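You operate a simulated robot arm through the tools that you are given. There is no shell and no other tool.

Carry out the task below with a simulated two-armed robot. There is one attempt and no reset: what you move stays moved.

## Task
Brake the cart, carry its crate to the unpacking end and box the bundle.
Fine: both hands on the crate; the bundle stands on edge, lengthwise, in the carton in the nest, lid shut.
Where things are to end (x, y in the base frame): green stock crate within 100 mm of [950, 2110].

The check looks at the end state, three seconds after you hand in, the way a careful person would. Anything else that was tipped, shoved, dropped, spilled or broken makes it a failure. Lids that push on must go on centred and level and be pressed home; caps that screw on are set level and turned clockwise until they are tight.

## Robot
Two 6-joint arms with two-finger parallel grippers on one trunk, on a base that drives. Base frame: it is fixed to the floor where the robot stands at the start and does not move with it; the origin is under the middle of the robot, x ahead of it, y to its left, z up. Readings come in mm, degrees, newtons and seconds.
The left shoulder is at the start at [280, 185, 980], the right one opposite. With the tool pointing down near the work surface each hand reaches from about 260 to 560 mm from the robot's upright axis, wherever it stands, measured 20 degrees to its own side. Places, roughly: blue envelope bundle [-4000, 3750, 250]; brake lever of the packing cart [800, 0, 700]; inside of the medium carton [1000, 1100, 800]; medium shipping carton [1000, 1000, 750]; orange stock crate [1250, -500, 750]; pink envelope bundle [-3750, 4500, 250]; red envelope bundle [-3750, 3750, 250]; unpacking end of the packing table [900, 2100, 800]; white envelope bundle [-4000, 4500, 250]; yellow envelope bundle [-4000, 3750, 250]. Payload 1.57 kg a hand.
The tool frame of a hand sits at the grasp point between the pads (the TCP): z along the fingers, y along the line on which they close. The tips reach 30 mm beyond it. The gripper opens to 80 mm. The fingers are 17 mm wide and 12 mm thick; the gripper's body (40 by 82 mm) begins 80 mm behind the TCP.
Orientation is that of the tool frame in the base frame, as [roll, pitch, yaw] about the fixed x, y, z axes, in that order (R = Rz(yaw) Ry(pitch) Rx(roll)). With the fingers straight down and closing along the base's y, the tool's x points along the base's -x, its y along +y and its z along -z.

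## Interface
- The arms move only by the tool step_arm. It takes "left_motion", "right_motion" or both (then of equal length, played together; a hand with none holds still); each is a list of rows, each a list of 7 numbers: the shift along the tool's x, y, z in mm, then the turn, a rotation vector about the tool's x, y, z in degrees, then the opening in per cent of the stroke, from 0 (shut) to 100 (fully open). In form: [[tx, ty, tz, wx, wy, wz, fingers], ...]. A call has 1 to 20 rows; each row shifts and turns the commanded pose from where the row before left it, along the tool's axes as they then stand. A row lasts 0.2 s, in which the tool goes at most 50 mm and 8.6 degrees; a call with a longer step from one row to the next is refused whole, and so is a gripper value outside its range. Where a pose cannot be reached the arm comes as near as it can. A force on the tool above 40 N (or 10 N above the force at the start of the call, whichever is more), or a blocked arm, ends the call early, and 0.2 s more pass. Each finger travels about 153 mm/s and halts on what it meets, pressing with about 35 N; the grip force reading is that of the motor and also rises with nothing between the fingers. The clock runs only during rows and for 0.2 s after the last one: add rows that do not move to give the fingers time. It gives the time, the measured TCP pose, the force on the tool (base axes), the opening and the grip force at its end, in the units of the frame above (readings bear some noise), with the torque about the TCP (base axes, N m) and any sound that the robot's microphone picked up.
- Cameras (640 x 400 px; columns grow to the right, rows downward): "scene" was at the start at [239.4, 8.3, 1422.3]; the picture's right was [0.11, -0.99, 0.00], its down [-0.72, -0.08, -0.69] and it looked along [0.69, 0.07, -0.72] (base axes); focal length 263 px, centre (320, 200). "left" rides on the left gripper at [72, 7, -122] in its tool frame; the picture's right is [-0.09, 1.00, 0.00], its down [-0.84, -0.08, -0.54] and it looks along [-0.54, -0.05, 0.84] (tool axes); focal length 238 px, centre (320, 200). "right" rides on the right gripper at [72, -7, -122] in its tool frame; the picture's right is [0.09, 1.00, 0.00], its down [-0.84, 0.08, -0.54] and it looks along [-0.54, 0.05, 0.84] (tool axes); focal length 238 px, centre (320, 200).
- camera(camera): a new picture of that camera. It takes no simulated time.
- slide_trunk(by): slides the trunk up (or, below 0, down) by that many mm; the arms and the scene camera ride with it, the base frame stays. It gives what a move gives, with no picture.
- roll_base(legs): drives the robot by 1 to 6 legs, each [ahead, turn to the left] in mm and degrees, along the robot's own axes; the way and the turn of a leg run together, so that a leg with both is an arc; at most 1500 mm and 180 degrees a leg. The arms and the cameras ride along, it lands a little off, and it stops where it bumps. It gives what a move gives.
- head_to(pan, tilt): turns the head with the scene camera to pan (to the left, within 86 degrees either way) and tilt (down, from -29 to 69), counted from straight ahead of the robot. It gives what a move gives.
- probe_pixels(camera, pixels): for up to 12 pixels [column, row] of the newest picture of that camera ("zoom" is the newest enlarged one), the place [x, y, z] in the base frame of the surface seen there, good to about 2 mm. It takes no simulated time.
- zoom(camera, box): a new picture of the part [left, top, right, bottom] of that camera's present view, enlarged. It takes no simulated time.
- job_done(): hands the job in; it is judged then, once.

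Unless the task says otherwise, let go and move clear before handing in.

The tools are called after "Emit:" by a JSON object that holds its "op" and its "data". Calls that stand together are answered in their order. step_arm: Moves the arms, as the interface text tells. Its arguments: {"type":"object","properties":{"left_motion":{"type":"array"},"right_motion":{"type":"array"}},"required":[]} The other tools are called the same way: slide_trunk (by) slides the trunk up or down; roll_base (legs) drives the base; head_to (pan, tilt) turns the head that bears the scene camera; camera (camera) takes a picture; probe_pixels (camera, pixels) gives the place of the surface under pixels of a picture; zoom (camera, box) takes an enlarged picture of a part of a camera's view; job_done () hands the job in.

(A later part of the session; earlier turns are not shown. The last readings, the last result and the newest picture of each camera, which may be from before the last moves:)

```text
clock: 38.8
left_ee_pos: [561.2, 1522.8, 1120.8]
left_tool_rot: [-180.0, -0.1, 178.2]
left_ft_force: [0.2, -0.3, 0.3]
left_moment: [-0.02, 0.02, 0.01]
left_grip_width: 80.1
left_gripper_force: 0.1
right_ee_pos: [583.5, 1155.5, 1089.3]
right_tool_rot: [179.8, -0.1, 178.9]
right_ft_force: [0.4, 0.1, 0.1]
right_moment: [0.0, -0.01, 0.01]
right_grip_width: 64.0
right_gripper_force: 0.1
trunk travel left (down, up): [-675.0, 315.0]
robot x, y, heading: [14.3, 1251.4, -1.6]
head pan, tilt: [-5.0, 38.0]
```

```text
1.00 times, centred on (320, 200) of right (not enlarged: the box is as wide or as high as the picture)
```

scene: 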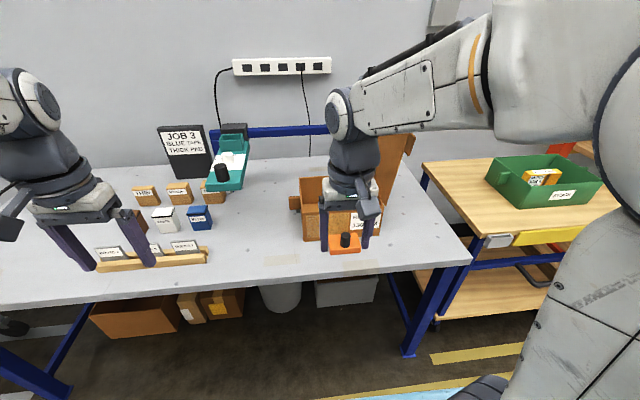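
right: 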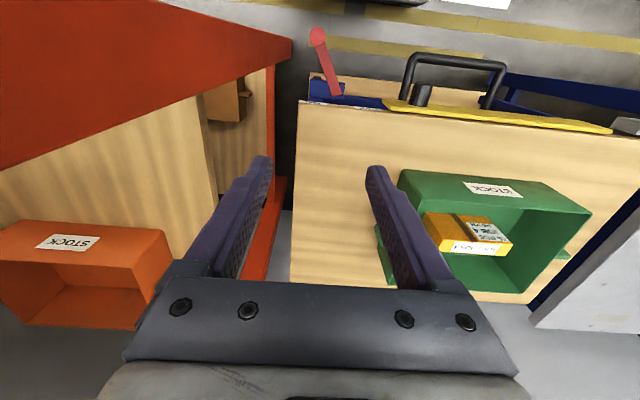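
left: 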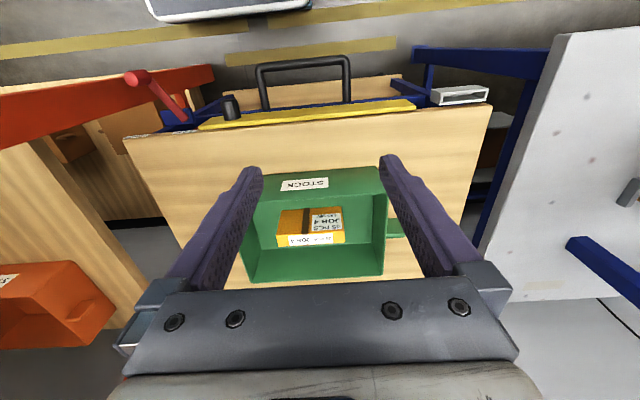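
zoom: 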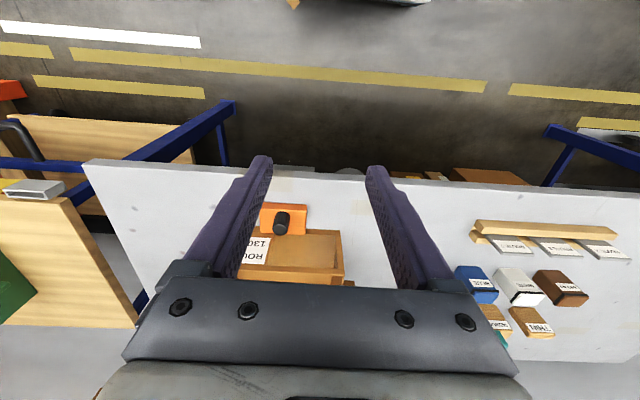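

The carton (label "RO… 130 MM") sits at about cols 300–380 with an orange block with black knob in front. My right hand hides it, so I'll move that hand to the right and look again.

Emit:
{"op": "step_arm", "data": {"right_motion": [[0, -45, 0, 0, 0, 0, 80], [0, -45, 0, 0, 0, 0, 80], [0, -45, 0, 0, 0, 0, 80], [0, -45, 0, 0, 0, 0, 80], [0, -45, 0, 0, 0, 0, 80]]}}

Emit:
{"op": "camera", "data": {"camera": "scene"}}

Emit:
{"op": "zoom", "data": {"camera": "scene", "box": [270, 120, 430, 270]}}

Emit:
{"op": "camera", "data": {"camera": "right"}}

```text
clock: 40.0
left_ee_pos: [560.7, 1523.4, 1120.3]
left_tool_rot: [-179.9, -0.1, 178.2]
left_ft_force: [-0.9, 0.5, -0.4]
left_moment: [-0.03, 0.0, -0.01]
left_grip_width: 80.0
left_gripper_force: 0.0
right_ee_pos: [580.0, 930.8, 1089.0]
right_tool_rot: [179.9, -0.1, 178.9]
right_ft_force: [-0.4, -0.2, 0.6]
right_moment: [0.01, -0.05, 0.02]
right_grip_width: 64.0
right_gripper_force: 0.1
trunk travel left (down, up): [-675.0, 315.0]
robot x, y, heading: [15.4, 1254.9, -1.7]
head pan, tilt: [-5.0, 38.0]
```

```text
taken
```

scene: 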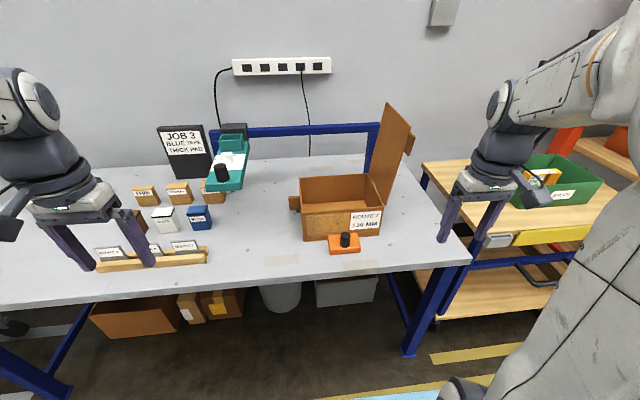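

```text
2.67 times, centred on (350, 195) of scene
```

zoom: 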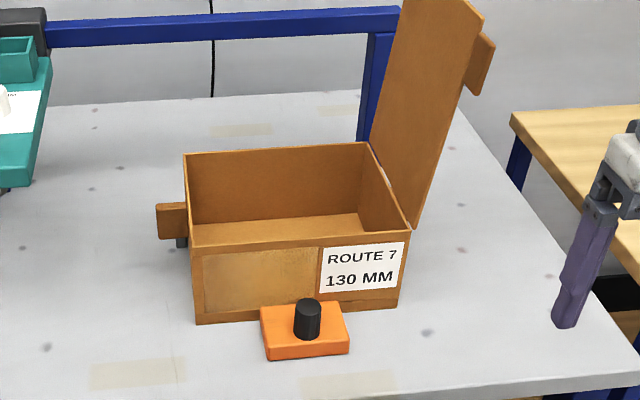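

```text
taken
```

right: 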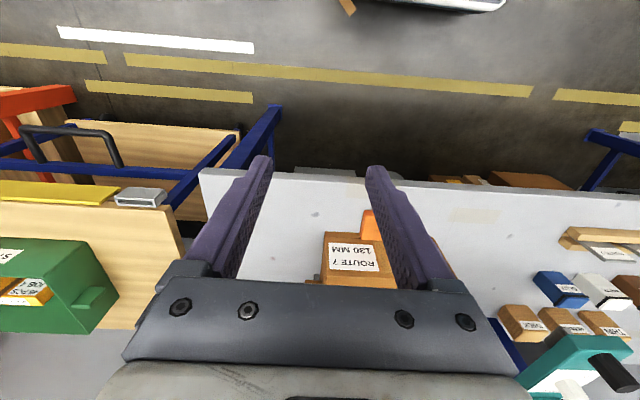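

The carton is open with its lid hinged on the right (−y) side. I'll measure its geometry.

Emit:
{"op": "probe_pixels", "data": {"camera": "zoom", "pixels": [[186, 155], [365, 145], [408, 228], [192, 250], [195, 320], [398, 303], [280, 220], [172, 205], [160, 235], [405, 15], [470, 10], [490, 50]]}}

Emit:
{"op": "probe_pixels", "data": {"camera": "scene", "pixels": [[345, 240], [333, 245], [360, 250], [250, 295], [430, 272], [410, 150], [20, 275], [20, 305], [240, 180], [220, 172], [150, 265], [100, 200]]}}

```text
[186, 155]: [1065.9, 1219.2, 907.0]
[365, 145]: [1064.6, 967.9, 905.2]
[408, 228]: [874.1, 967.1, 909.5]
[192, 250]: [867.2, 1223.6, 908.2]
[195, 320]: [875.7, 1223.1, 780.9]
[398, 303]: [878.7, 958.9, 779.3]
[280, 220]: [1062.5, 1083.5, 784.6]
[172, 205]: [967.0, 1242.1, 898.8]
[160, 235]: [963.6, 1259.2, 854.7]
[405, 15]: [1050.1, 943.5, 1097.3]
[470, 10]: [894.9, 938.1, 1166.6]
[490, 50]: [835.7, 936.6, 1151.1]
```

```text
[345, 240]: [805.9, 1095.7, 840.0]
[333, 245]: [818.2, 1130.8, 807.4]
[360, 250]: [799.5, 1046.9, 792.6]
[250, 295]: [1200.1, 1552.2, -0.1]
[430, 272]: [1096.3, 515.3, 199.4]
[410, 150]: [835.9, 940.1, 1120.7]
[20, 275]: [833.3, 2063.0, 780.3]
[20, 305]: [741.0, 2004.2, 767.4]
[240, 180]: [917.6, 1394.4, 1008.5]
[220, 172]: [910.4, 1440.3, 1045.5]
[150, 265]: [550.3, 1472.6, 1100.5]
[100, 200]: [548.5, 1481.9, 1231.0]
```

Carton: x 870–1065, y 965–1222, z 780–908; lid hinged at y≈965 rising to z≈1166. Table front edge x≈741, top z≈780. Next I survey the unpacking end.

Emit:
{"op": "camera", "data": {"camera": "left"}}

Emit:
{"op": "head_to", "data": {"pan": 30, "tilt": 35}}

Emit:
{"op": "camera", "data": {"camera": "scene"}}

```text
taken
```

left: 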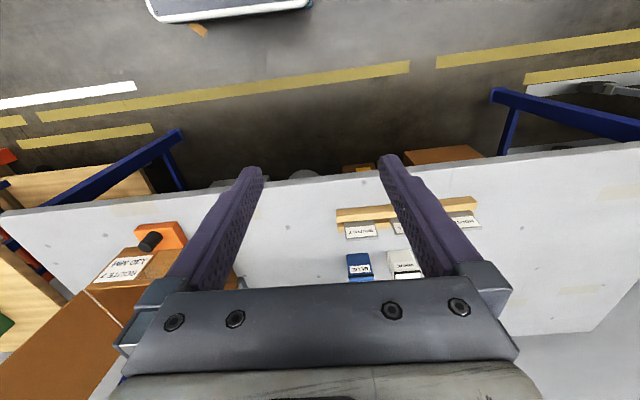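

```text
clock: 41.0
left_ee_pos: [561.5, 1523.3, 1120.6]
left_tool_rot: [-180.0, -0.1, 178.2]
left_ft_force: [0.5, 0.7, -0.1]
left_moment: [-0.01, 0.0, -0.04]
left_grip_width: 80.1
left_gripper_force: 0.1
right_ee_pos: [580.0, 930.7, 1088.8]
right_tool_rot: [179.8, -0.1, 178.8]
right_ft_force: [-0.5, 0.1, -0.2]
right_moment: [-0.01, 0.01, 0.06]
right_grip_width: 64.0
right_gripper_force: 0.0
trunk travel left (down, up): [-675.0, 315.0]
robot x, y, heading: [12.9, 1255.2, -1.5]
head pan, tilt: [30.0, 35.0]
```

```text
taken
```

scene: 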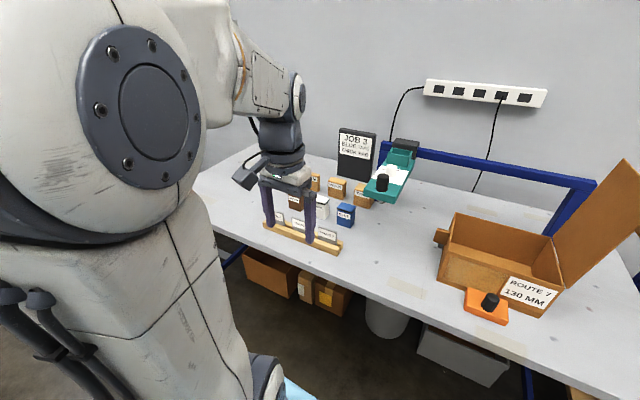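

Emit:
{"op": "zoom", "data": {"camera": "left", "box": [320, 130, 640, 330]}}

Emit:
{"op": "probe_pixels", "data": {"camera": "left", "pixels": [[340, 215], [478, 205], [360, 265], [400, 262], [630, 155], [580, 330], [630, 250], [550, 170], [500, 160], [465, 222]]}}

```text
2.00 times, centred on (480, 230) of left
```

zoom: 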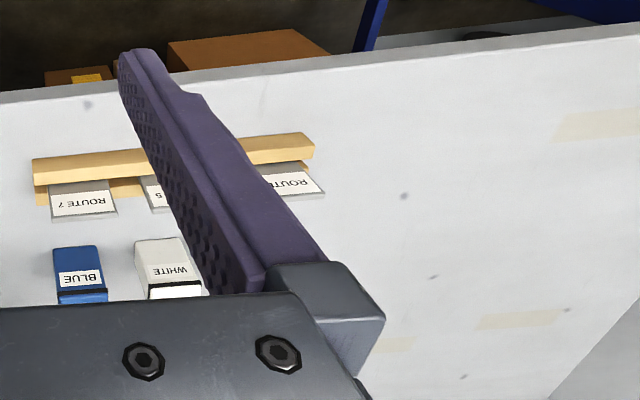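

```text
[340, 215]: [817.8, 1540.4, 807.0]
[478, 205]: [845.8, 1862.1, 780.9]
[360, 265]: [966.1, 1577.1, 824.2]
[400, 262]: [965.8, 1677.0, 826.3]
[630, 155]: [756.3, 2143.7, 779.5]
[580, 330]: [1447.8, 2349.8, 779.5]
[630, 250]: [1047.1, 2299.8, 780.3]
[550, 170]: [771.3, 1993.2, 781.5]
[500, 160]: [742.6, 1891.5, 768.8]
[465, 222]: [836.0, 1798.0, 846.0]
```

The unpacking end is clear (only tape marks) at y 1900–2350, table z≈780. Now I return to the cart, lining up with the crate at y≈242.

Emit:
{"op": "roll_base", "data": {"legs": [[0, -88.5], [1010, 0], [0, 90]]}}

Emit:
{"op": "head_to", "data": {"pan": 0, "tilt": 45}}

Emit:
{"op": "camera", "data": {"camera": "scene"}}

```text
clock: 53.8
left_ee_pos: [549.3, 528.7, 1120.1]
left_tool_rot: [179.9, 0.0, 179.6]
left_ft_force: [0.8, 1.1, 0.4]
left_moment: [-0.03, 0.01, 0.03]
left_grip_width: 79.9
left_gripper_force: 0.0
right_ee_pos: [584.0, -61.9, 1089.4]
right_tool_rot: [180.0, -0.1, -179.8]
right_ft_force: [0.4, -0.1, 0.0]
right_moment: [-0.01, 0.01, -0.02]
right_grip_width: 63.7
right_gripper_force: 0.1
trunk travel left (down, up): [-675.0, 315.0]
robot x, y, heading: [6.6, 245.8, -0.2]
head pan, tilt: [30.0, 35.0]
```

```text
clock: 54.8
left_ee_pos: [550.5, 530.1, 1121.6]
left_tool_rot: [180.0, -0.1, 179.6]
left_ft_force: [-0.1, 0.8, -0.7]
left_moment: [-0.03, 0.0, 0.02]
left_grip_width: 80.0
left_gripper_force: 0.0
right_ee_pos: [582.9, -62.3, 1089.7]
right_tool_rot: [179.9, -0.1, -179.8]
right_ft_force: [-0.4, 0.4, 0.1]
right_moment: [-0.03, 0.01, 0.0]
right_grip_width: 64.1
right_gripper_force: 0.1
trunk travel left (down, up): [-675.0, 315.0]
robot x, y, heading: [12.5, 247.2, -0.4]
head pan, tilt: [0.0, 45.0]
```

```text
taken
```

scene: 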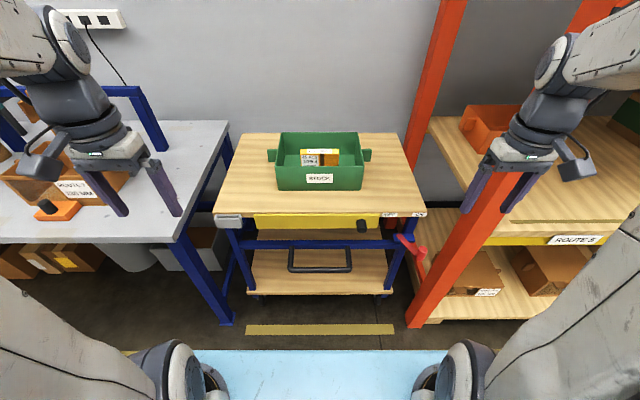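

I'm lined up at y≈247 facing the cart. Before driving in I'll pose both hands here (shoulder-width ±167, fingers closing along x) and inspect where the right elbow ends up relative to the orange upright.

Emit:
{"op": "step_arm", "data": {"left_motion": [[0, -30, 0, 0, 0, 0, 60], [0, -30, 0, 0, 0, 0, 60], [0, -30, 0, 0, 0, 0, 60], [0, -30, 0, 0, 0, 0, 60], [0, 0, 0, 0, 0, -8.2, 60], [0, 0, 0, 0, 0, -8.2, 60], [0, 0, 0, 0, 0, -8.2, 60], [0, 0, 0, 0, 0, -8.2, 60], [0, 0, 0, 0, 0, -8.2, 60], [0, 0, 0, 0, 0, -8.2, 60], [0, 0, 0, 0, 0, -8.2, 60], [0, 0, 0, 0, 0, -8.2, 60], [0, 0, 0, 0, 0, -8.2, 60], [0, 0, 0, 0, 0, -8.2, 60], [0, 0, 0, 0, 0, -8, 60]], "right_motion": [[9, 35.5, 0, 0, 0, 0, 60], [9, 35.5, 0, 0, 0, 0, 60], [9, 35.5, 0, 0, 0, 0, 60], [9, 35.5, 0, 0, 0, 0, 60], [0, 0, 0, 0, 0, 8.2, 60], [0, 0, 0, 0, 0, 8.2, 60], [0, 0, 0, 0, 0, 8.2, 60], [0, 0, 0, 0, 0, 8.2, 60], [0, 0, 0, 0, 0, 8.2, 60], [0, 0, 0, 0, 0, 8.2, 60], [0, 0, 0, 0, 0, 8.2, 60], [0, 0, 0, 0, 0, 8.2, 60], [0, 0, 0, 0, 0, 8.2, 60], [0, 0, 0, 0, 0, 8.2, 60], [0, 0, 0, 0, 0, 8, 60]]}}

Emit:
{"op": "camera", "data": {"camera": "scene"}}

```text
clock: 58.0
left_ee_pos: [549.3, 408.4, 1119.3]
left_tool_rot: [179.8, 0.1, -90.2]
left_ft_force: [0.1, 0.1, 0.3]
left_moment: [-0.02, 0.01, 0.0]
left_grip_width: 48.0
left_gripper_force: 0.0
right_ee_pos: [545.1, 80.9, 1089.6]
right_tool_rot: [-179.9, -0.2, 90.1]
right_ft_force: [-0.8, -0.3, 0.1]
right_moment: [-0.03, 0.01, -0.01]
right_grip_width: 48.1
right_gripper_force: 0.1
trunk travel left (down, up): [-675.0, 315.0]
robot x, y, heading: [8.5, 251.6, -0.4]
head pan, tilt: [0.0, 45.0]
```

```text
taken
```

scene: 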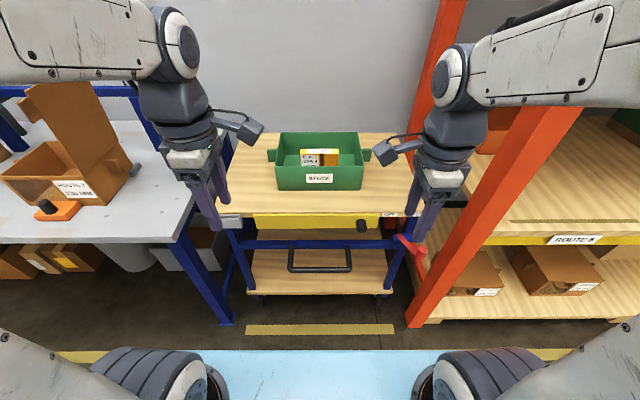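

Both poses are reachable, but the right forearm runs far outboard (from (450,75) to (640,60)). I'll measure where it is, then see the shape when lowered to grasp height.

Emit:
{"op": "probe_pixels", "data": {"camera": "scene", "pixels": [[450, 75], [500, 60], [560, 55], [620, 50], [632, 90], [600, 370], [635, 345]]}}

Emit:
{"op": "step_arm", "data": {"left_motion": [[0, 0, 45, 0, 0, 0, 60], [0, 0, 45, 0, 0, 0, 60], [0, 0, 45, 0, 0, 0, 60], [0, 0, 45, 0, 0, 0, 60], [0, 0, 40, 0, 0, 0, 60]], "right_motion": [[0, 0, 40, 0, 0, 0, 60], [0, 0, 40, 0, 0, 0, 60], [0, 0, 40, 0, 0, 0, 60], [0, 0, 40, 0, 0, 0, 60], [0, 0, 30, 0, 0, 0, 60]]}}

Emit:
{"op": "camera", "data": {"camera": "scene"}}

```text
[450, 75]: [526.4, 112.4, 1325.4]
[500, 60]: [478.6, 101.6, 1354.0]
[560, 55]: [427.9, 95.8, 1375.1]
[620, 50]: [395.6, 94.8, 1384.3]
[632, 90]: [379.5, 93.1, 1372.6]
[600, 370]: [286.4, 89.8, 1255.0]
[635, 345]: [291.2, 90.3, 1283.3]
```

```text
clock: 59.2
left_ee_pos: [550.0, 408.5, 900.0]
left_tool_rot: [179.9, 0.0, -90.5]
left_ft_force: [-0.6, -0.9, 0.7]
left_moment: [0.01, -0.02, -0.03]
left_grip_width: 47.9
left_gripper_force: 0.0
right_ee_pos: [544.5, 79.8, 899.6]
right_tool_rot: [-179.9, 0.0, 90.2]
right_ft_force: [-0.4, -0.4, -0.3]
right_moment: [-0.02, -0.02, 0.0]
right_grip_width: 48.1
right_gripper_force: 0.0
trunk travel left (down, up): [-675.0, 315.0]
robot x, y, heading: [6.9, 246.8, -0.4]
head pan, tilt: [0.0, 45.0]
```

```text
taken
```

scene: 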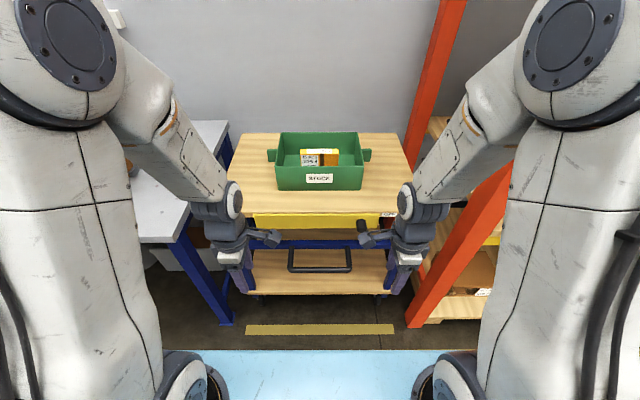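

The arms lie in upright planes at y≈90, so the elbows stay clear of the rack. The cart's handle (x≈738, z 565) is in line with my trunk, so I'll turn the right wrist to look back at my own column before driving in.

Emit:
{"op": "step_arm", "data": {"right_motion": [[0, 0, 0, 0, 0, 8.4, 60], [0, 0, 0, 0, 0, 8.4, 60], [0, 0, 0, 0, 0, 8.4, 60], [0, 0, 0, 0, 0, 8.4, 60], [0, 0, 0, 0, 0, 8.4, 60], [0, 0, 0, 0, 0, 8.4, 60], [0, 0, 0, 0, 0, 8.4, 60], [0, 0, 0, 0, 0, 8.4, 60], [0, 0, 0, 0, 0, 8.4, 60]]}}

Emit:
{"op": "camera", "data": {"camera": "right"}}

Emit:
{"op": "camera", "data": {"camera": "left"}}

Emit:
{"op": "probe_pixels", "data": {"camera": "scene", "pixels": [[320, 292], [290, 250], [320, 270], [260, 297], [380, 293], [362, 157], [371, 154], [367, 160], [271, 155]]}}

```text
clock: 61.2
left_ee_pos: [549.6, 410.4, 902.5]
left_tool_rot: [179.9, 0.0, -90.5]
left_ft_force: [0.7, -0.1, 0.5]
left_moment: [-0.02, -0.01, 0.01]
left_grip_width: 47.8
left_gripper_force: 0.1
right_ee_pos: [546.0, 81.2, 899.8]
right_tool_rot: [-179.8, 0.0, 14.5]
right_ft_force: [-0.1, -0.1, 0.1]
right_moment: [0.01, 0.01, -0.03]
right_grip_width: 48.0
right_gripper_force: 0.0
trunk travel left (down, up): [-675.0, 315.0]
robot x, y, heading: [11.2, 244.7, -0.4]
head pan, tilt: [0.0, 45.0]
```

```text
taken
```

right: 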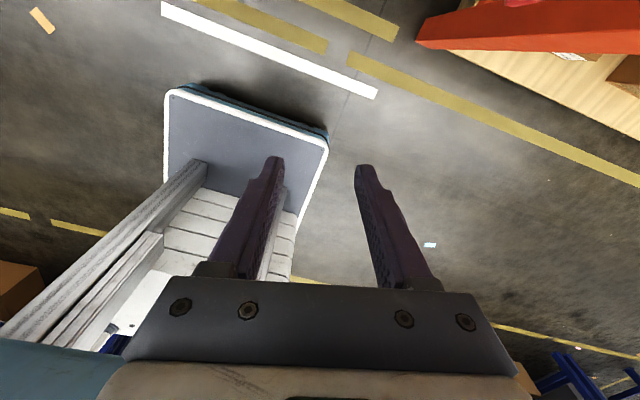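

```text
taken
```

left: 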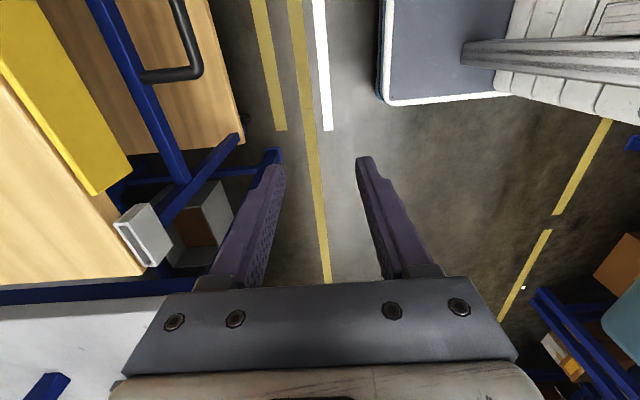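

```text
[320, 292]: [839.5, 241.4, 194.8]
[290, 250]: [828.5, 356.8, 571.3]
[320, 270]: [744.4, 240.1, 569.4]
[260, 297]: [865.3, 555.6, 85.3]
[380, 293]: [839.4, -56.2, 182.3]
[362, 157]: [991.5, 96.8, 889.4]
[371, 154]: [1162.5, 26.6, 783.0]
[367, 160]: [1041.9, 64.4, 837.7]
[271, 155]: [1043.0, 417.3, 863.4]
```

The base is a low deck with the column standing well back. I'll probe the column's front face and the deck edge.

Emit:
{"op": "probe_pixels", "data": {"camera": "right", "pixels": [[195, 175], [150, 230], [220, 205], [280, 235], [310, 140], [245, 150], [60, 300], [200, 170], [275, 215]]}}

Emit:
{"op": "probe_pixels", "data": {"camera": "left", "pixels": [[470, 50], [510, 85], [450, 95], [383, 95], [390, 20], [140, 230], [60, 290]]}}

```text
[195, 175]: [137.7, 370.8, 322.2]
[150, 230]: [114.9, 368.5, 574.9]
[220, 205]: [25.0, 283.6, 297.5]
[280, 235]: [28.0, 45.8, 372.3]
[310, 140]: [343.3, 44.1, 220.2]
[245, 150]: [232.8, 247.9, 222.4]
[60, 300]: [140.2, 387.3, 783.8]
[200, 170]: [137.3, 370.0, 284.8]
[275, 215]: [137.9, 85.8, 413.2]
```

```text
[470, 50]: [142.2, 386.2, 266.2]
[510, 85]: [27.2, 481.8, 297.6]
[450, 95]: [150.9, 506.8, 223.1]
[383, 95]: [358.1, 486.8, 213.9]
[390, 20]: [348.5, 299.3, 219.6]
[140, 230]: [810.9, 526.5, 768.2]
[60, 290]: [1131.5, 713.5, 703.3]
```

Column front is only ~127 mm ahead; deck front ~350 mm. I can drive to x≈468, which puts the tabs 579 mm ahead. I'll test that reach here in free air first.

Emit:
{"op": "step_arm", "data": {"right_motion": [[0, 0, 0, 0, 0, -8.4, 60], [0, 0, 0, 0, 0, -8.4, 60], [0, 0, 0, 0, 0, -8.4, 60], [0, 0, 0, 0, 0, -8.4, 60], [0, 0, 0, 0, 0, -8.4, 60], [0, 0, 0, 0, 0, -8.4, 60], [0, 0, 0, 0, 0, -8.4, 60], [0, 0, 0, 0, 0, -8.4, 60], [0, 0, 0, 0, 0, -8.4, 60], [0, 20, 15, 0, 0, 0, 60], [0, 24, 20, 0, 0, 0, 60], [0, 20, 0, 0, 0, 0, 60]], "left_motion": [[0, 0, 0, 0, 0, 0, 60], [0, 0, 0, 0, 0, 0, 60], [0, 0, 0, 0, 0, 0, 60], [0, 0, 0, 0, 0, 0, 60], [0, 0, 0, 0, 0, 0, 60], [0, 0, 0, 0, 0, 0, 60], [0, 0, 0, 0, 0, 0, 60], [0, 0, 0, 0, 0, 0, 60], [0, 0, 0, 0, 0, 0, 60], [0, -20, 15, 0, 0, 0, 60], [0, -24, 20, 0, 0, 0, 60], [0, -20, 0, 0, 0, 0, 60]]}}

```text
clock: 63.8
left_ee_pos: [612.1, 408.8, 865.9]
left_tool_rot: [180.0, -0.1, -90.4]
left_ft_force: [0.4, -0.5, -0.2]
left_moment: [-0.01, 0.02, -0.01]
left_grip_width: 48.1
left_gripper_force: 0.1
right_ee_pos: [610.5, 79.2, 863.6]
right_tool_rot: [-180.0, 0.0, 90.2]
right_ft_force: [0.2, 0.6, 0.0]
right_moment: [0.0, 0.02, 0.01]
right_grip_width: 47.9
right_gripper_force: 0.1
trunk travel left (down, up): [-675.0, 315.0]
robot x, y, heading: [10.3, 246.5, -0.3]
head pan, tilt: [0.0, 45.0]
```

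600 mm ahead is reachable at grasp height. I'll raise both hands to z≈975 and drive in 430 mm.

Emit:
{"op": "step_arm", "data": {"right_motion": [[0, 0, -40, 0, 0, 0, 60], [0, 0, -40, 0, 0, 0, 60], [0, 0, -30, 0, 0, 0, 60]], "left_motion": [[0, 0, -40, 0, 0, 0, 60], [0, 0, -40, 0, 0, 0, 60], [0, 0, -30, 0, 0, 0, 60]]}}

Emit:
{"op": "roll_base", "data": {"legs": [[430, 0]]}}

Emit:
{"op": "head_to", "data": {"pan": 0, "tilt": 45}}

Emit:
{"op": "camera", "data": {"camera": "scene"}}

Emit:
{"op": "camera", "data": {"camera": "right"}}

Emit:
{"op": "camera", "data": {"camera": "left"}}

```text
clock: 64.6
left_ee_pos: [613.0, 410.8, 974.8]
left_tool_rot: [179.9, 0.0, -90.4]
left_ft_force: [0.2, -0.2, -0.8]
left_moment: [0.0, 0.03, -0.02]
left_grip_width: 47.8
left_gripper_force: 0.1
right_ee_pos: [609.9, 80.3, 975.9]
right_tool_rot: [-179.9, -0.1, 90.2]
right_ft_force: [0.7, 0.0, 0.0]
right_moment: [0.02, 0.0, 0.02]
right_grip_width: 47.8
right_gripper_force: 0.1
trunk travel left (down, up): [-675.0, 315.0]
robot x, y, heading: [10.1, 244.1, -0.3]
head pan, tilt: [0.0, 45.0]
```

```text
clock: 67.2
left_ee_pos: [1048.5, 408.9, 975.3]
left_tool_rot: [179.9, 0.1, -90.2]
left_ft_force: [0.8, -0.1, 0.3]
left_moment: [0.03, 0.02, 0.02]
left_grip_width: 48.0
left_gripper_force: 0.1
right_ee_pos: [1044.8, 79.6, 976.1]
right_tool_rot: [-179.9, -0.1, 90.3]
right_ft_force: [-0.2, 0.5, 0.7]
right_moment: [0.0, -0.03, 0.0]
right_grip_width: 48.0
right_gripper_force: 0.0
trunk travel left (down, up): [-675.0, 315.0]
robot x, y, heading: [442.1, 244.8, -0.4]
head pan, tilt: [0.0, 45.0]
```

```text
clock: 67.8
left_ee_pos: [1047.6, 409.2, 975.2]
left_tool_rot: [179.9, 0.0, -90.4]
left_ft_force: [-0.1, -0.1, -0.3]
left_moment: [-0.02, -0.02, -0.01]
left_grip_width: 48.1
left_gripper_force: 0.1
right_ee_pos: [1044.5, 80.0, 975.4]
right_tool_rot: [-179.9, -0.1, 90.2]
right_ft_force: [0.8, 0.2, -0.1]
right_moment: [0.03, 0.03, 0.01]
right_grip_width: 47.8
right_gripper_force: 0.0
trunk travel left (down, up): [-675.0, 315.0]
robot x, y, heading: [441.0, 241.8, -0.3]
head pan, tilt: [0.0, 45.0]
```

```text
taken
```

scene: 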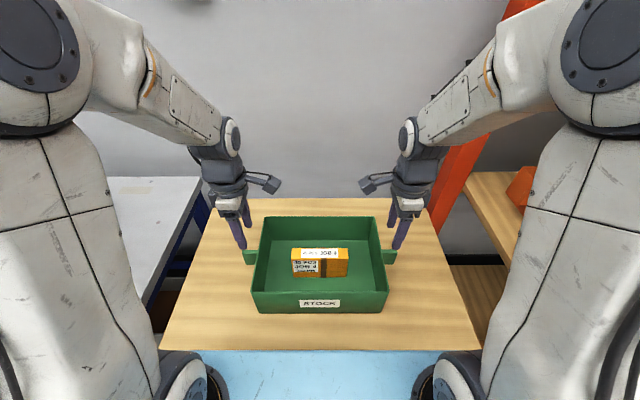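

```text
taken
```

right: 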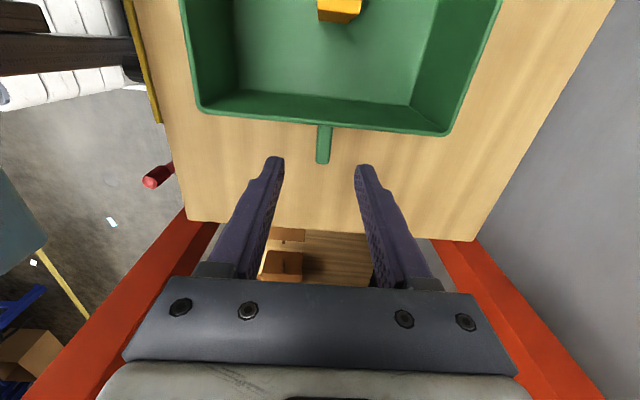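

```text
taken
```

left: 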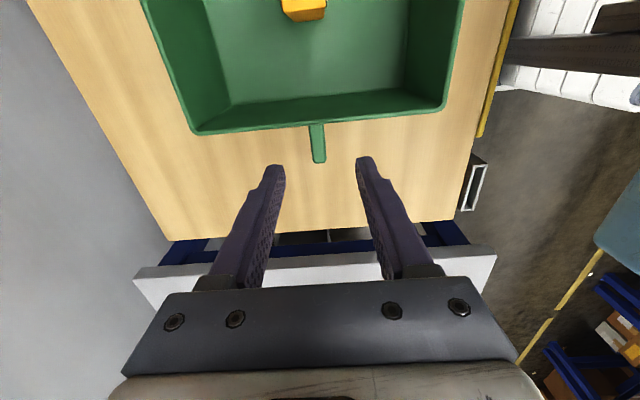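

The tabs show at right-cam (323,145) and left-cam (317,143), as thin upright plates between my fingers. I'll probe their exact positions and the bundle.

Emit:
{"op": "probe_pixels", "data": {"camera": "right", "pixels": [[324, 130], [324, 145], [320, 145], [329, 145], [324, 158], [323, 161], [350, 123], [342, 5]]}}

Emit:
{"op": "probe_pixels", "data": {"camera": "left", "pixels": [[317, 130], [318, 145], [313, 145], [322, 145], [319, 158], [319, 161], [345, 123]]}}

Emit:
{"op": "zoom", "data": {"camera": "scene", "box": [230, 200, 410, 320]}}

```text
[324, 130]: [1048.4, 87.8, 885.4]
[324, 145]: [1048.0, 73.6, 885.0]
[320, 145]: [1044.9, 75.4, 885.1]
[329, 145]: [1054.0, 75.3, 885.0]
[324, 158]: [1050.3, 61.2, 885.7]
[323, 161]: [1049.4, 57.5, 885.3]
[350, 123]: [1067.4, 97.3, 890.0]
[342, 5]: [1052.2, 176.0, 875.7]
```

```text
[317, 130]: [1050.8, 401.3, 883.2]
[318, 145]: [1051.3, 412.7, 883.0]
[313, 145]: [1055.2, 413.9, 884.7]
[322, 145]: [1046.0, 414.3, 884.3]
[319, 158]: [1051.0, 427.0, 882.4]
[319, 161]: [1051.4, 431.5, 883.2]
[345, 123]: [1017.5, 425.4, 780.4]
```

```text
3.33 times, centred on (320, 260) of scene
```

zoom: 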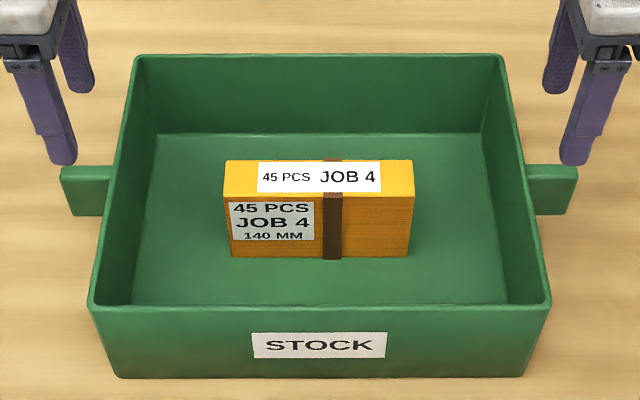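

Right tab: x 1049, y 57–97, top z 885; left tab: x 1050.5, y 388–432. I'll align and descend to z≈862 with open fingers.

Emit:
{"op": "step_arm", "data": {"right_motion": [[-5, 4.5, 38, 0, 0, 0, 60], [0, 0, 38, 0, 0, 0, 60], [0, 0, 37, 0, 0, 0, 60], [0, 0, 0, 0, 0, 0, 60]], "left_motion": [[-3, -3, 38, 0, 0, 0, 60], [0, 0, 38, 0, 0, 0, 60], [0, 0, 37, 0, 0, 0, 60], [0, 0, 0, 0, 0, 0, 60]]}}

Emit:
{"op": "camera", "data": {"camera": "right"}}

Emit:
{"op": "camera", "data": {"camera": "left"}}

```text
clock: 68.8
left_ee_pos: [1050.5, 409.8, 861.3]
left_tool_rot: [179.8, -0.1, -90.4]
left_ft_force: [0.6, -0.1, -0.3]
left_moment: [0.01, 0.01, -0.01]
left_grip_width: 48.0
left_gripper_force: 0.1
right_ee_pos: [1048.5, 74.5, 862.1]
right_tool_rot: [-179.8, 0.0, 90.3]
right_ft_force: [-0.2, 0.3, 0.0]
right_moment: [0.05, 0.06, -0.03]
right_grip_width: 47.9
right_gripper_force: 0.0
trunk travel left (down, up): [-675.0, 315.0]
robot x, y, heading: [442.9, 243.9, 0.0]
head pan, tilt: [0.0, 45.0]
```

```text
taken
```

right: 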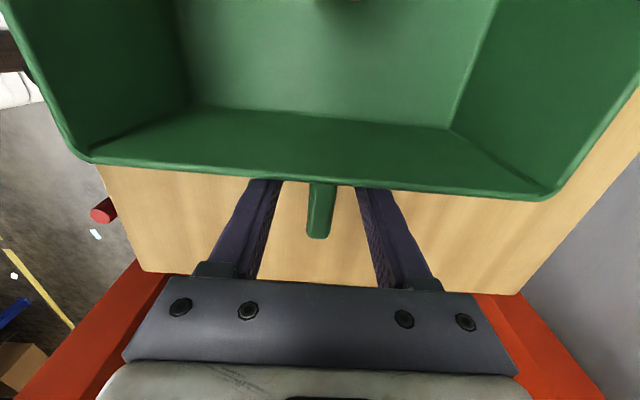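

```text
taken
```

left: 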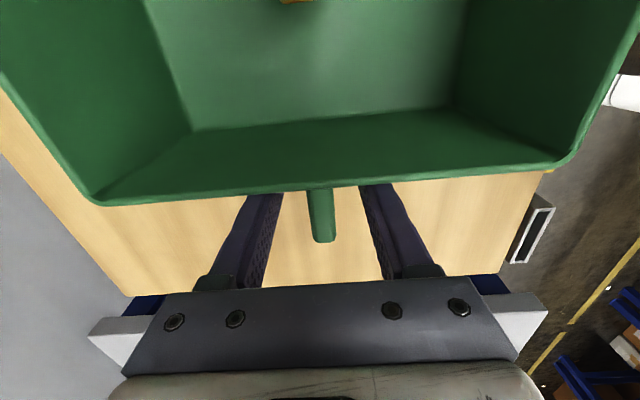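

The tabs stand between the fingers on both sides. I close both grippers together.

Emit:
{"op": "step_arm", "data": {"right_motion": [[0, 0, 0, 0, 0, 0, 30], [0, 0, 0, 0, 0, 0, 5], [0, 0, 0, 0, 0, 0, 0], [0, 0, 0, 0, 0, 0, 0]], "left_motion": [[0, 0, 0, 0, 0, 0, 30], [0, 0, 0, 0, 0, 0, 5], [0, 0, 0, 0, 0, 0, 0], [0, 0, 0, 0, 0, 0, 0]]}}

```text
clock: 69.8
left_ee_pos: [1049.5, 410.7, 862.0]
left_tool_rot: [179.9, 0.0, -90.2]
left_ft_force: [-2.3, -0.4, 0.0]
left_moment: [-0.11, -0.17, 0.04]
left_grip_width: 13.8
left_gripper_force: 30.0
right_ee_pos: [1049.7, 76.5, 862.8]
right_tool_rot: [-179.8, -0.1, 90.2]
right_ft_force: [0.2, 0.9, -1.5]
right_moment: [0.13, -0.04, -0.5]
right_grip_width: 13.8
right_gripper_force: 30.7
trunk travel left (down, up): [-675.0, 315.0]
robot x, y, heading: [446.3, 241.6, -0.2]
head pan, tilt: [0.0, 45.0]
```

Both tabs are gripped (13.8 mm). I lift slowly, both hands together, and check the load.

Emit:
{"op": "step_arm", "data": {"right_motion": [[0, 0, -5, 0, 0, 0, 0], [0, 0, -10, 0, 0, 0, 0], [0, 0, -10, 0, 0, 0, 0], [0, 0, -10, 0, 0, 0, 0], [0, 0, 0, 0, 0, 0, 0]], "left_motion": [[0, 0, -5, 0, 0, 0, 0], [0, 0, -10, 0, 0, 0, 0], [0, 0, -10, 0, 0, 0, 0], [0, 0, -10, 0, 0, 0, 0], [0, 0, 0, 0, 0, 0, 0]]}}

Emit:
{"op": "camera", "data": {"camera": "scene"}}

```text
clock: 71.0
left_ee_pos: [1050.5, 411.1, 896.7]
left_tool_rot: [180.0, 0.0, -90.2]
left_ft_force: [-1.0, -20.3, -6.4]
left_moment: [0.43, 0.01, 0.09]
left_grip_width: 13.8
left_gripper_force: 29.9
right_ee_pos: [1049.7, 75.4, 897.7]
right_tool_rot: [-179.9, -0.1, 90.2]
right_ft_force: [1.0, 21.1, -1.1]
right_moment: [0.5, -0.02, -0.42]
right_grip_width: 14.0
right_gripper_force: 30.2
trunk travel left (down, up): [-675.0, 315.0]
robot x, y, heading: [444.5, 242.4, -0.2]
head pan, tilt: [0.0, 45.0]
```

```text
taken
```

scene: 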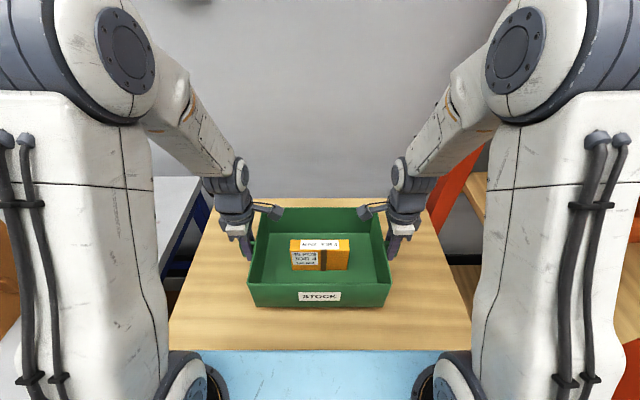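

The crate is up and level; the hands pull ±20 N against each other along y. I'll ease them inward a little and lift on.

Emit:
{"op": "step_arm", "data": {"right_motion": [[1, 0, -10, 0, 0, 0, 0], [0, 0, -15, 0, 0, 0, 0], [0, 0, -15, 0, 0, 0, 0], [0, 0, 0, 0, 0, 0, 0]], "left_motion": [[1, 0, -10, 0, 0, 0, 0], [0, 0, -15, 0, 0, 0, 0], [0, 0, -15, 0, 0, 0, 0], [0, 0, 0, 0, 0, 0, 0]]}}

```text
clock: 72.0
left_ee_pos: [1049.6, 411.1, 938.0]
left_tool_rot: [179.9, 0.0, -90.3]
left_ft_force: [-0.3, -2.1, -6.0]
left_moment: [0.48, 0.03, 0.2]
left_grip_width: 13.4
left_gripper_force: 29.6
right_ee_pos: [1049.8, 76.3, 938.8]
right_tool_rot: [-179.9, -0.1, 90.3]
right_ft_force: [0.1, 2.6, -0.1]
right_moment: [0.43, -0.03, -0.43]
right_grip_width: 13.5
right_gripper_force: 30.4
trunk travel left (down, up): [-675.0, 315.0]
robot x, y, heading: [445.1, 247.7, -0.2]
head pan, tilt: [0.0, 45.0]
```

Load is balanced now (±2.5 N). I raise another 40 mm and back out into the aisle.

Emit:
{"op": "step_arm", "data": {"right_motion": [[0, 0, -15, 0, 0, 0, 0], [0, 0, -15, 0, 0, 0, 0], [0, 0, -10, 0, 0, 0, 0], [0, 0, 0, 0, 0, 0, 0]], "left_motion": [[0, 0, -15, 0, 0, 0, 0], [0, 0, -15, 0, 0, 0, 0], [0, 0, -10, 0, 0, 0, 0], [0, 0, 0, 0, 0, 0, 0]]}}

Emit:
{"op": "roll_base", "data": {"legs": [[-505, 0]]}}

Emit:
{"op": "camera", "data": {"camera": "scene"}}

```text
clock: 73.0
left_ee_pos: [1050.5, 411.3, 977.9]
left_tool_rot: [179.9, 0.0, -90.3]
left_ft_force: [-1.4, 7.5, -3.1]
left_moment: [-0.26, 0.08, 0.11]
left_grip_width: 13.7
left_gripper_force: 30.7
right_ee_pos: [1049.6, 75.3, 976.7]
right_tool_rot: [-179.8, -0.1, 90.3]
right_ft_force: [0.7, -7.4, -3.8]
right_moment: [0.19, -0.05, -0.49]
right_grip_width: 14.0
right_gripper_force: 30.7
trunk travel left (down, up): [-675.0, 315.0]
robot x, y, heading: [445.9, 246.6, -0.4]
head pan, tilt: [0.0, 45.0]
```

```text
clock: 76.0
left_ee_pos: [545.2, 415.1, 976.0]
left_tool_rot: [-180.0, 0.0, -90.0]
left_ft_force: [-0.4, 22.6, -1.7]
left_moment: [-0.31, -0.09, 0.18]
left_grip_width: 13.8
left_gripper_force: 30.3
right_ee_pos: [546.3, 79.0, 977.3]
right_tool_rot: [-179.9, 0.0, 90.6]
right_ft_force: [1.5, -21.4, -3.9]
right_moment: [-0.13, 0.07, -0.45]
right_grip_width: 13.4
right_gripper_force: 30.1
trunk travel left (down, up): [-675.0, 315.0]
robot x, y, heading: [-61.9, 246.4, 0.2]
head pan, tilt: [0.0, 45.0]
```

```text
taken
```

scene: 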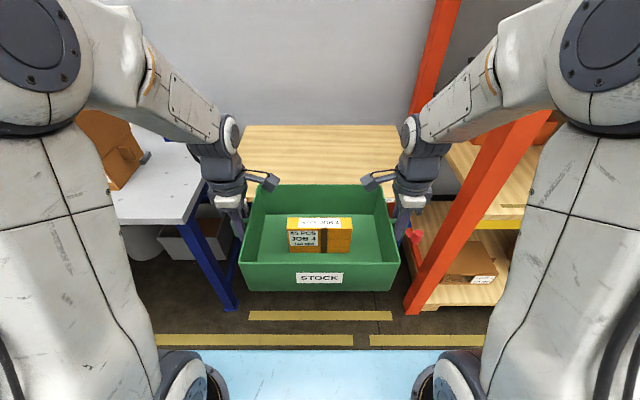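

The crate rides level. I ease the squeeze (±22 N) and then turn left and drive up the aisle.

Emit:
{"op": "step_arm", "data": {"right_motion": [[-0.8, 0, 0, 0, 0, 0, 0], [0, 0, 0, 0, 0, 0, 0]], "left_motion": [[-0.8, 0, 0, 0, 0, 0, 0], [0, 0, 0, 0, 0, 0, 0]]}}

Emit:
{"op": "roll_base", "data": {"legs": [[0, 90]]}}

Emit:
{"op": "camera", "data": {"camera": "scene"}}

```text
clock: 76.6
left_ee_pos: [544.6, 414.8, 977.2]
left_tool_rot: [179.9, -0.1, -90.1]
left_ft_force: [-0.7, -17.9, -3.2]
left_moment: [0.55, -0.08, 0.11]
left_grip_width: 13.8
left_gripper_force: 30.2
right_ee_pos: [545.9, 79.3, 979.2]
right_tool_rot: [-179.9, -0.2, 90.5]
right_ft_force: [0.8, 18.2, -2.8]
right_moment: [-0.56, 0.05, -0.32]
right_grip_width: 13.8
right_gripper_force: 30.5
trunk travel left (down, up): [-675.0, 315.0]
robot x, y, heading: [-60.6, 244.0, 0.0]
head pan, tilt: [0.0, 45.0]
```

```text
clock: 80.8
left_ee_pos: [-237.9, 849.3, 977.2]
left_tool_rot: [179.9, 0.0, 0.9]
left_ft_force: [21.1, -1.4, -2.3]
left_moment: [0.07, -0.27, 0.11]
left_grip_width: 13.9
left_gripper_force: 30.2
right_ee_pos: [98.6, 853.2, 978.3]
right_tool_rot: [-180.0, -0.2, -178.6]
right_ft_force: [-21.6, 0.5, -3.1]
right_moment: [-0.06, 0.06, -0.41]
right_grip_width: 13.5
right_gripper_force: 30.5
trunk travel left (down, up): [-675.0, 315.0]
robot x, y, heading: [-60.3, 247.2, 90.8]
head pan, tilt: [0.0, 45.0]
```

```text
taken
```

scene: 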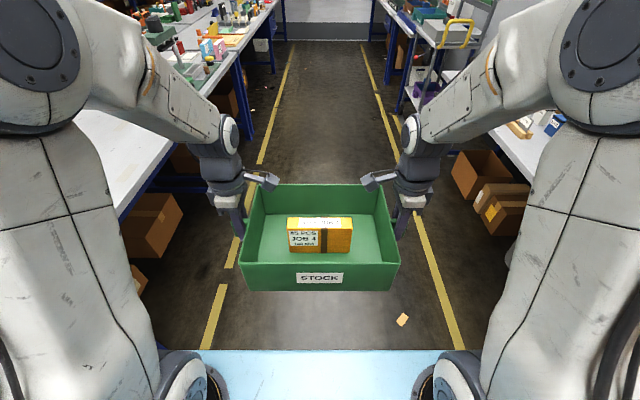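

Heading is 90.8°. I check that the benches on the left leave room for the drive.

Emit:
{"op": "probe_pixels", "data": {"camera": "scene", "pixels": [[170, 150], [125, 205], [230, 55], [235, 180], [155, 195], [430, 240], [505, 135], [445, 25], [405, 100]]}}

```text
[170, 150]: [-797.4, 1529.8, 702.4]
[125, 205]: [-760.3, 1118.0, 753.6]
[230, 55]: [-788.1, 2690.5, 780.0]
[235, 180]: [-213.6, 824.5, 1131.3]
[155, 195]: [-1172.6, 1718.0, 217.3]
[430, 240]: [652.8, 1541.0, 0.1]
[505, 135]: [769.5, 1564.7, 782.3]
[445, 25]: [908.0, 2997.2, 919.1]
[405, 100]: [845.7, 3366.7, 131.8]
```

Benches keep to x<-760, ample room. I drive up 1865 mm.

Emit:
{"op": "roll_base", "data": {"legs": [[1000, -0.8], [865, 0]]}}

Emit:
{"op": "camera", "data": {"camera": "scene"}}

```text
clock: 90.3
left_ee_pos: [-249.1, 2730.5, 977.1]
left_tool_rot: [179.9, 0.0, 0.6]
left_ft_force: [-0.3, -0.5, -2.8]
left_moment: [0.07, 0.01, 0.1]
left_grip_width: 13.8
left_gripper_force: 30.2
right_ee_pos: [88.3, 2734.0, 977.2]
right_tool_rot: [-179.8, -0.1, -178.9]
right_ft_force: [-0.1, 0.6, -2.1]
right_moment: [-0.02, 0.0, -0.35]
right_grip_width: 14.0
right_gripper_force: 30.1
trunk travel left (down, up): [-675.0, 315.0]
robot x, y, heading: [-75.9, 2124.6, 90.9]
head pan, tilt: [0.0, 45.0]
```

```text
taken
```

scene: 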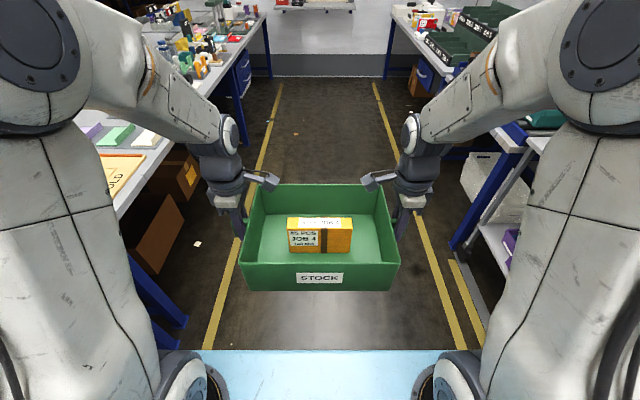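

There's another cart/bench to the right ahead; I check its clearance against the swing of the crate.

Emit:
{"op": "probe_pixels", "data": {"camera": "scene", "pixels": [[460, 240], [450, 245], [500, 145], [480, 230], [540, 120], [520, 150], [505, 250], [490, 160]]}}

```text
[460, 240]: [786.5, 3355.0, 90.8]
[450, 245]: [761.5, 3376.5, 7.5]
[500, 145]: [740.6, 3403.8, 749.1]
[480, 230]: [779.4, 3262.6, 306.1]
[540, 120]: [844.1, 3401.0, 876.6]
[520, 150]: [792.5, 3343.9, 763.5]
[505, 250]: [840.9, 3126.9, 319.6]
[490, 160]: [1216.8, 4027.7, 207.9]
```

All far enough (x>740, y>3100). I turn right to face the table.

Emit:
{"op": "roll_base", "data": {"legs": [[0, -90.9]]}}

Emit:
{"op": "camera", "data": {"camera": "scene"}}

Emit:
{"op": "probe_pixels", "data": {"camera": "scene", "pixels": [[320, 120], [200, 250], [440, 260], [470, 200], [180, 200], [320, 325]]}}

```text
clock: 94.6
left_ee_pos: [535.0, 2285.4, 976.5]
left_tool_rot: [179.9, 0.0, -90.9]
left_ft_force: [-0.7, -0.3, -4.1]
left_moment: [0.18, -0.1, 0.15]
left_grip_width: 13.9
left_gripper_force: 30.6
right_ee_pos: [529.2, 1949.3, 976.4]
right_tool_rot: [-179.9, 0.0, 89.6]
right_ft_force: [0.7, 0.4, -2.3]
right_moment: [0.11, 0.07, -0.32]
right_grip_width: 13.6
right_gripper_force: 30.2
trunk travel left (down, up): [-675.0, 315.0]
robot x, y, heading: [-74.0, 2126.2, -0.9]
head pan, tilt: [0.0, 45.0]
```

```text
taken
```

scene: 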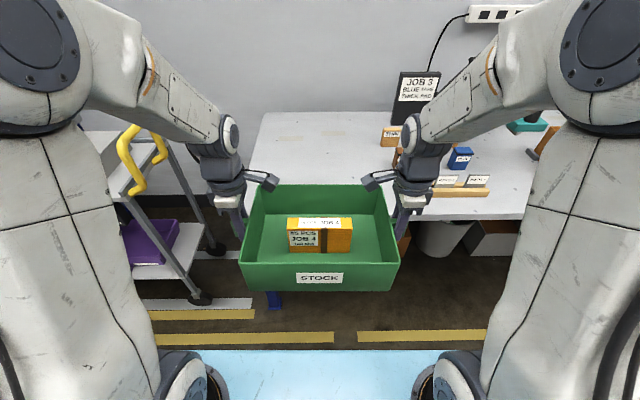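

```text
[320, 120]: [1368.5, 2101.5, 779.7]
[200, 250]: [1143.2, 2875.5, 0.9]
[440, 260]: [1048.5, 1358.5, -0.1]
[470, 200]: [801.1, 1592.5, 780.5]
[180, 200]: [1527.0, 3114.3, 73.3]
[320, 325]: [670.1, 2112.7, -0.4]
```

The crate centre is at about (532, 2117). Going ahead 418 mm puts it at (950, 2110). I check the yellow-handled cart on my left first.

Emit:
{"op": "probe_pixels", "data": {"camera": "scene", "pixels": [[125, 150], [160, 135], [140, 190], [200, 298], [180, 175], [270, 300], [258, 130], [235, 250]]}}

```text
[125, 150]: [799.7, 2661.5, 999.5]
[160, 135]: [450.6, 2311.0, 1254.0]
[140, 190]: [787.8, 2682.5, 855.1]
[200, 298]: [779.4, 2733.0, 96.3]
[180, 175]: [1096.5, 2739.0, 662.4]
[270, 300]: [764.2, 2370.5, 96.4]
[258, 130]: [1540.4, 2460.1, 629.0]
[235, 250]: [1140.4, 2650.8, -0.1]
```

Clear: the handle is at y≥2660. I drive ahead 418 mm.

Emit:
{"op": "roll_base", "data": {"legs": [[418, 0]]}}

Emit:
{"op": "camera", "data": {"camera": "scene"}}

Emit:
{"op": "camera", "data": {"camera": "right"}}

Emit:
{"op": "camera", "data": {"camera": "left"}}

```text
clock: 97.1
left_ee_pos: [953.6, 2284.4, 977.4]
left_tool_rot: [180.0, 0.0, -90.5]
left_ft_force: [-0.7, -0.4, -2.6]
left_moment: [-0.05, -0.08, 0.09]
left_grip_width: 13.8
left_gripper_force: 30.7
right_ee_pos: [949.8, 1946.1, 978.2]
right_tool_rot: [-179.9, -0.1, 89.9]
right_ft_force: [0.7, 0.8, -3.1]
right_moment: [0.03, 0.05, -0.34]
right_grip_width: 14.0
right_gripper_force: 30.1
trunk travel left (down, up): [-675.0, 315.0]
robot x, y, heading: [347.4, 2118.9, -0.9]
head pan, tilt: [0.0, 45.0]
```

```text
taken
```

scene: 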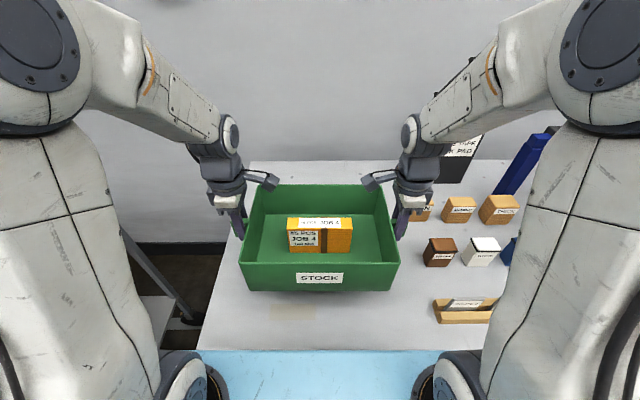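

```text
taken
```

right: 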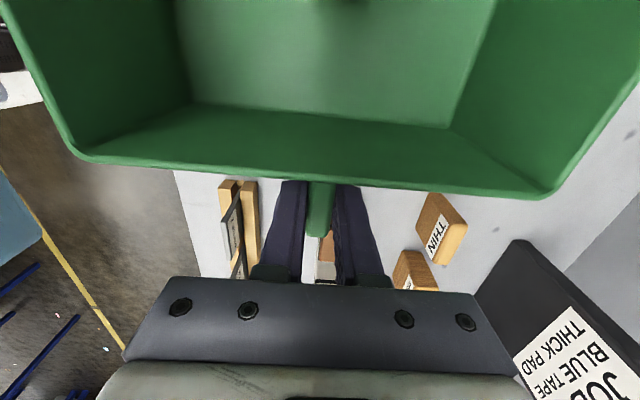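

```text
taken
```

left: 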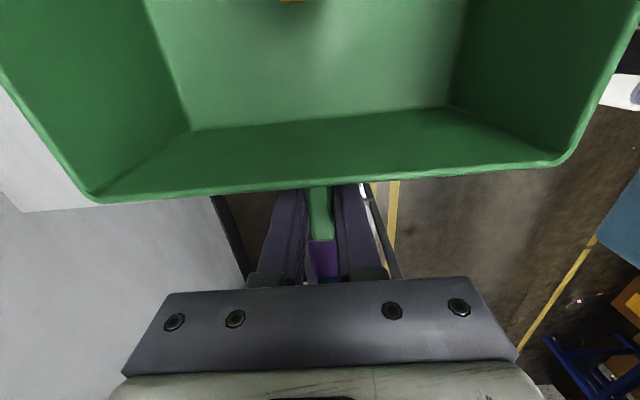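

The crate centre is at (952, 2115), above the clear table area. I check the small blocks next to the right hand, then lower.

Emit:
{"op": "probe_pixels", "data": {"camera": "right", "pixels": [[440, 210], [410, 265], [327, 250], [327, 270], [240, 215], [230, 185], [515, 260]]}}

Emit:
{"op": "step_arm", "data": {"right_motion": [[0, 0, 15, 0, 0, 0, 0], [0, 0, 20, 0, 0, 0, 0], [0, 0, 20, 0, 0, 0, 0], [0, 0, 20, 0, 0, 0, 0], [0, 0, 12, 0, 0, 0, 0], [0, 0, 0, 0, 0, 0, 0]], "left_motion": [[0, 0, 15, 0, 0, 0, 0], [0, 0, 20, 0, 0, 0, 0], [0, 0, 20, 0, 0, 0, 0], [0, 0, 20, 0, 0, 0, 0], [0, 0, 12, 0, 0, 0, 0], [0, 0, 0, 0, 0, 0, 0]]}}

```text
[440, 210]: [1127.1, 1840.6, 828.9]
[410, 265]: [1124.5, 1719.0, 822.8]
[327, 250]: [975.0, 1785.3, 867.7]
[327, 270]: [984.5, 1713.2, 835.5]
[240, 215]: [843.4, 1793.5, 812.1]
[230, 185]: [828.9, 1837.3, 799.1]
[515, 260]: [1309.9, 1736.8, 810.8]
```

```text
clock: 98.5
left_ee_pos: [953.1, 2283.5, 891.2]
left_tool_rot: [179.9, -0.1, -90.5]
left_ft_force: [-0.7, -4.5, -4.9]
left_moment: [0.69, -0.05, 0.16]
left_grip_width: 13.9
left_gripper_force: 30.0
right_ee_pos: [951.5, 1947.7, 890.8]
right_tool_rot: [-179.8, 0.0, 89.9]
right_ft_force: [0.4, 4.2, -1.6]
right_moment: [-0.03, 0.08, -0.28]
right_grip_width: 13.6
right_gripper_force: 30.0
trunk travel left (down, up): [-675.0, 315.0]
robot x, y, heading: [345.2, 2118.1, -0.6]
head pan, tilt: [0.0, 45.0]
```

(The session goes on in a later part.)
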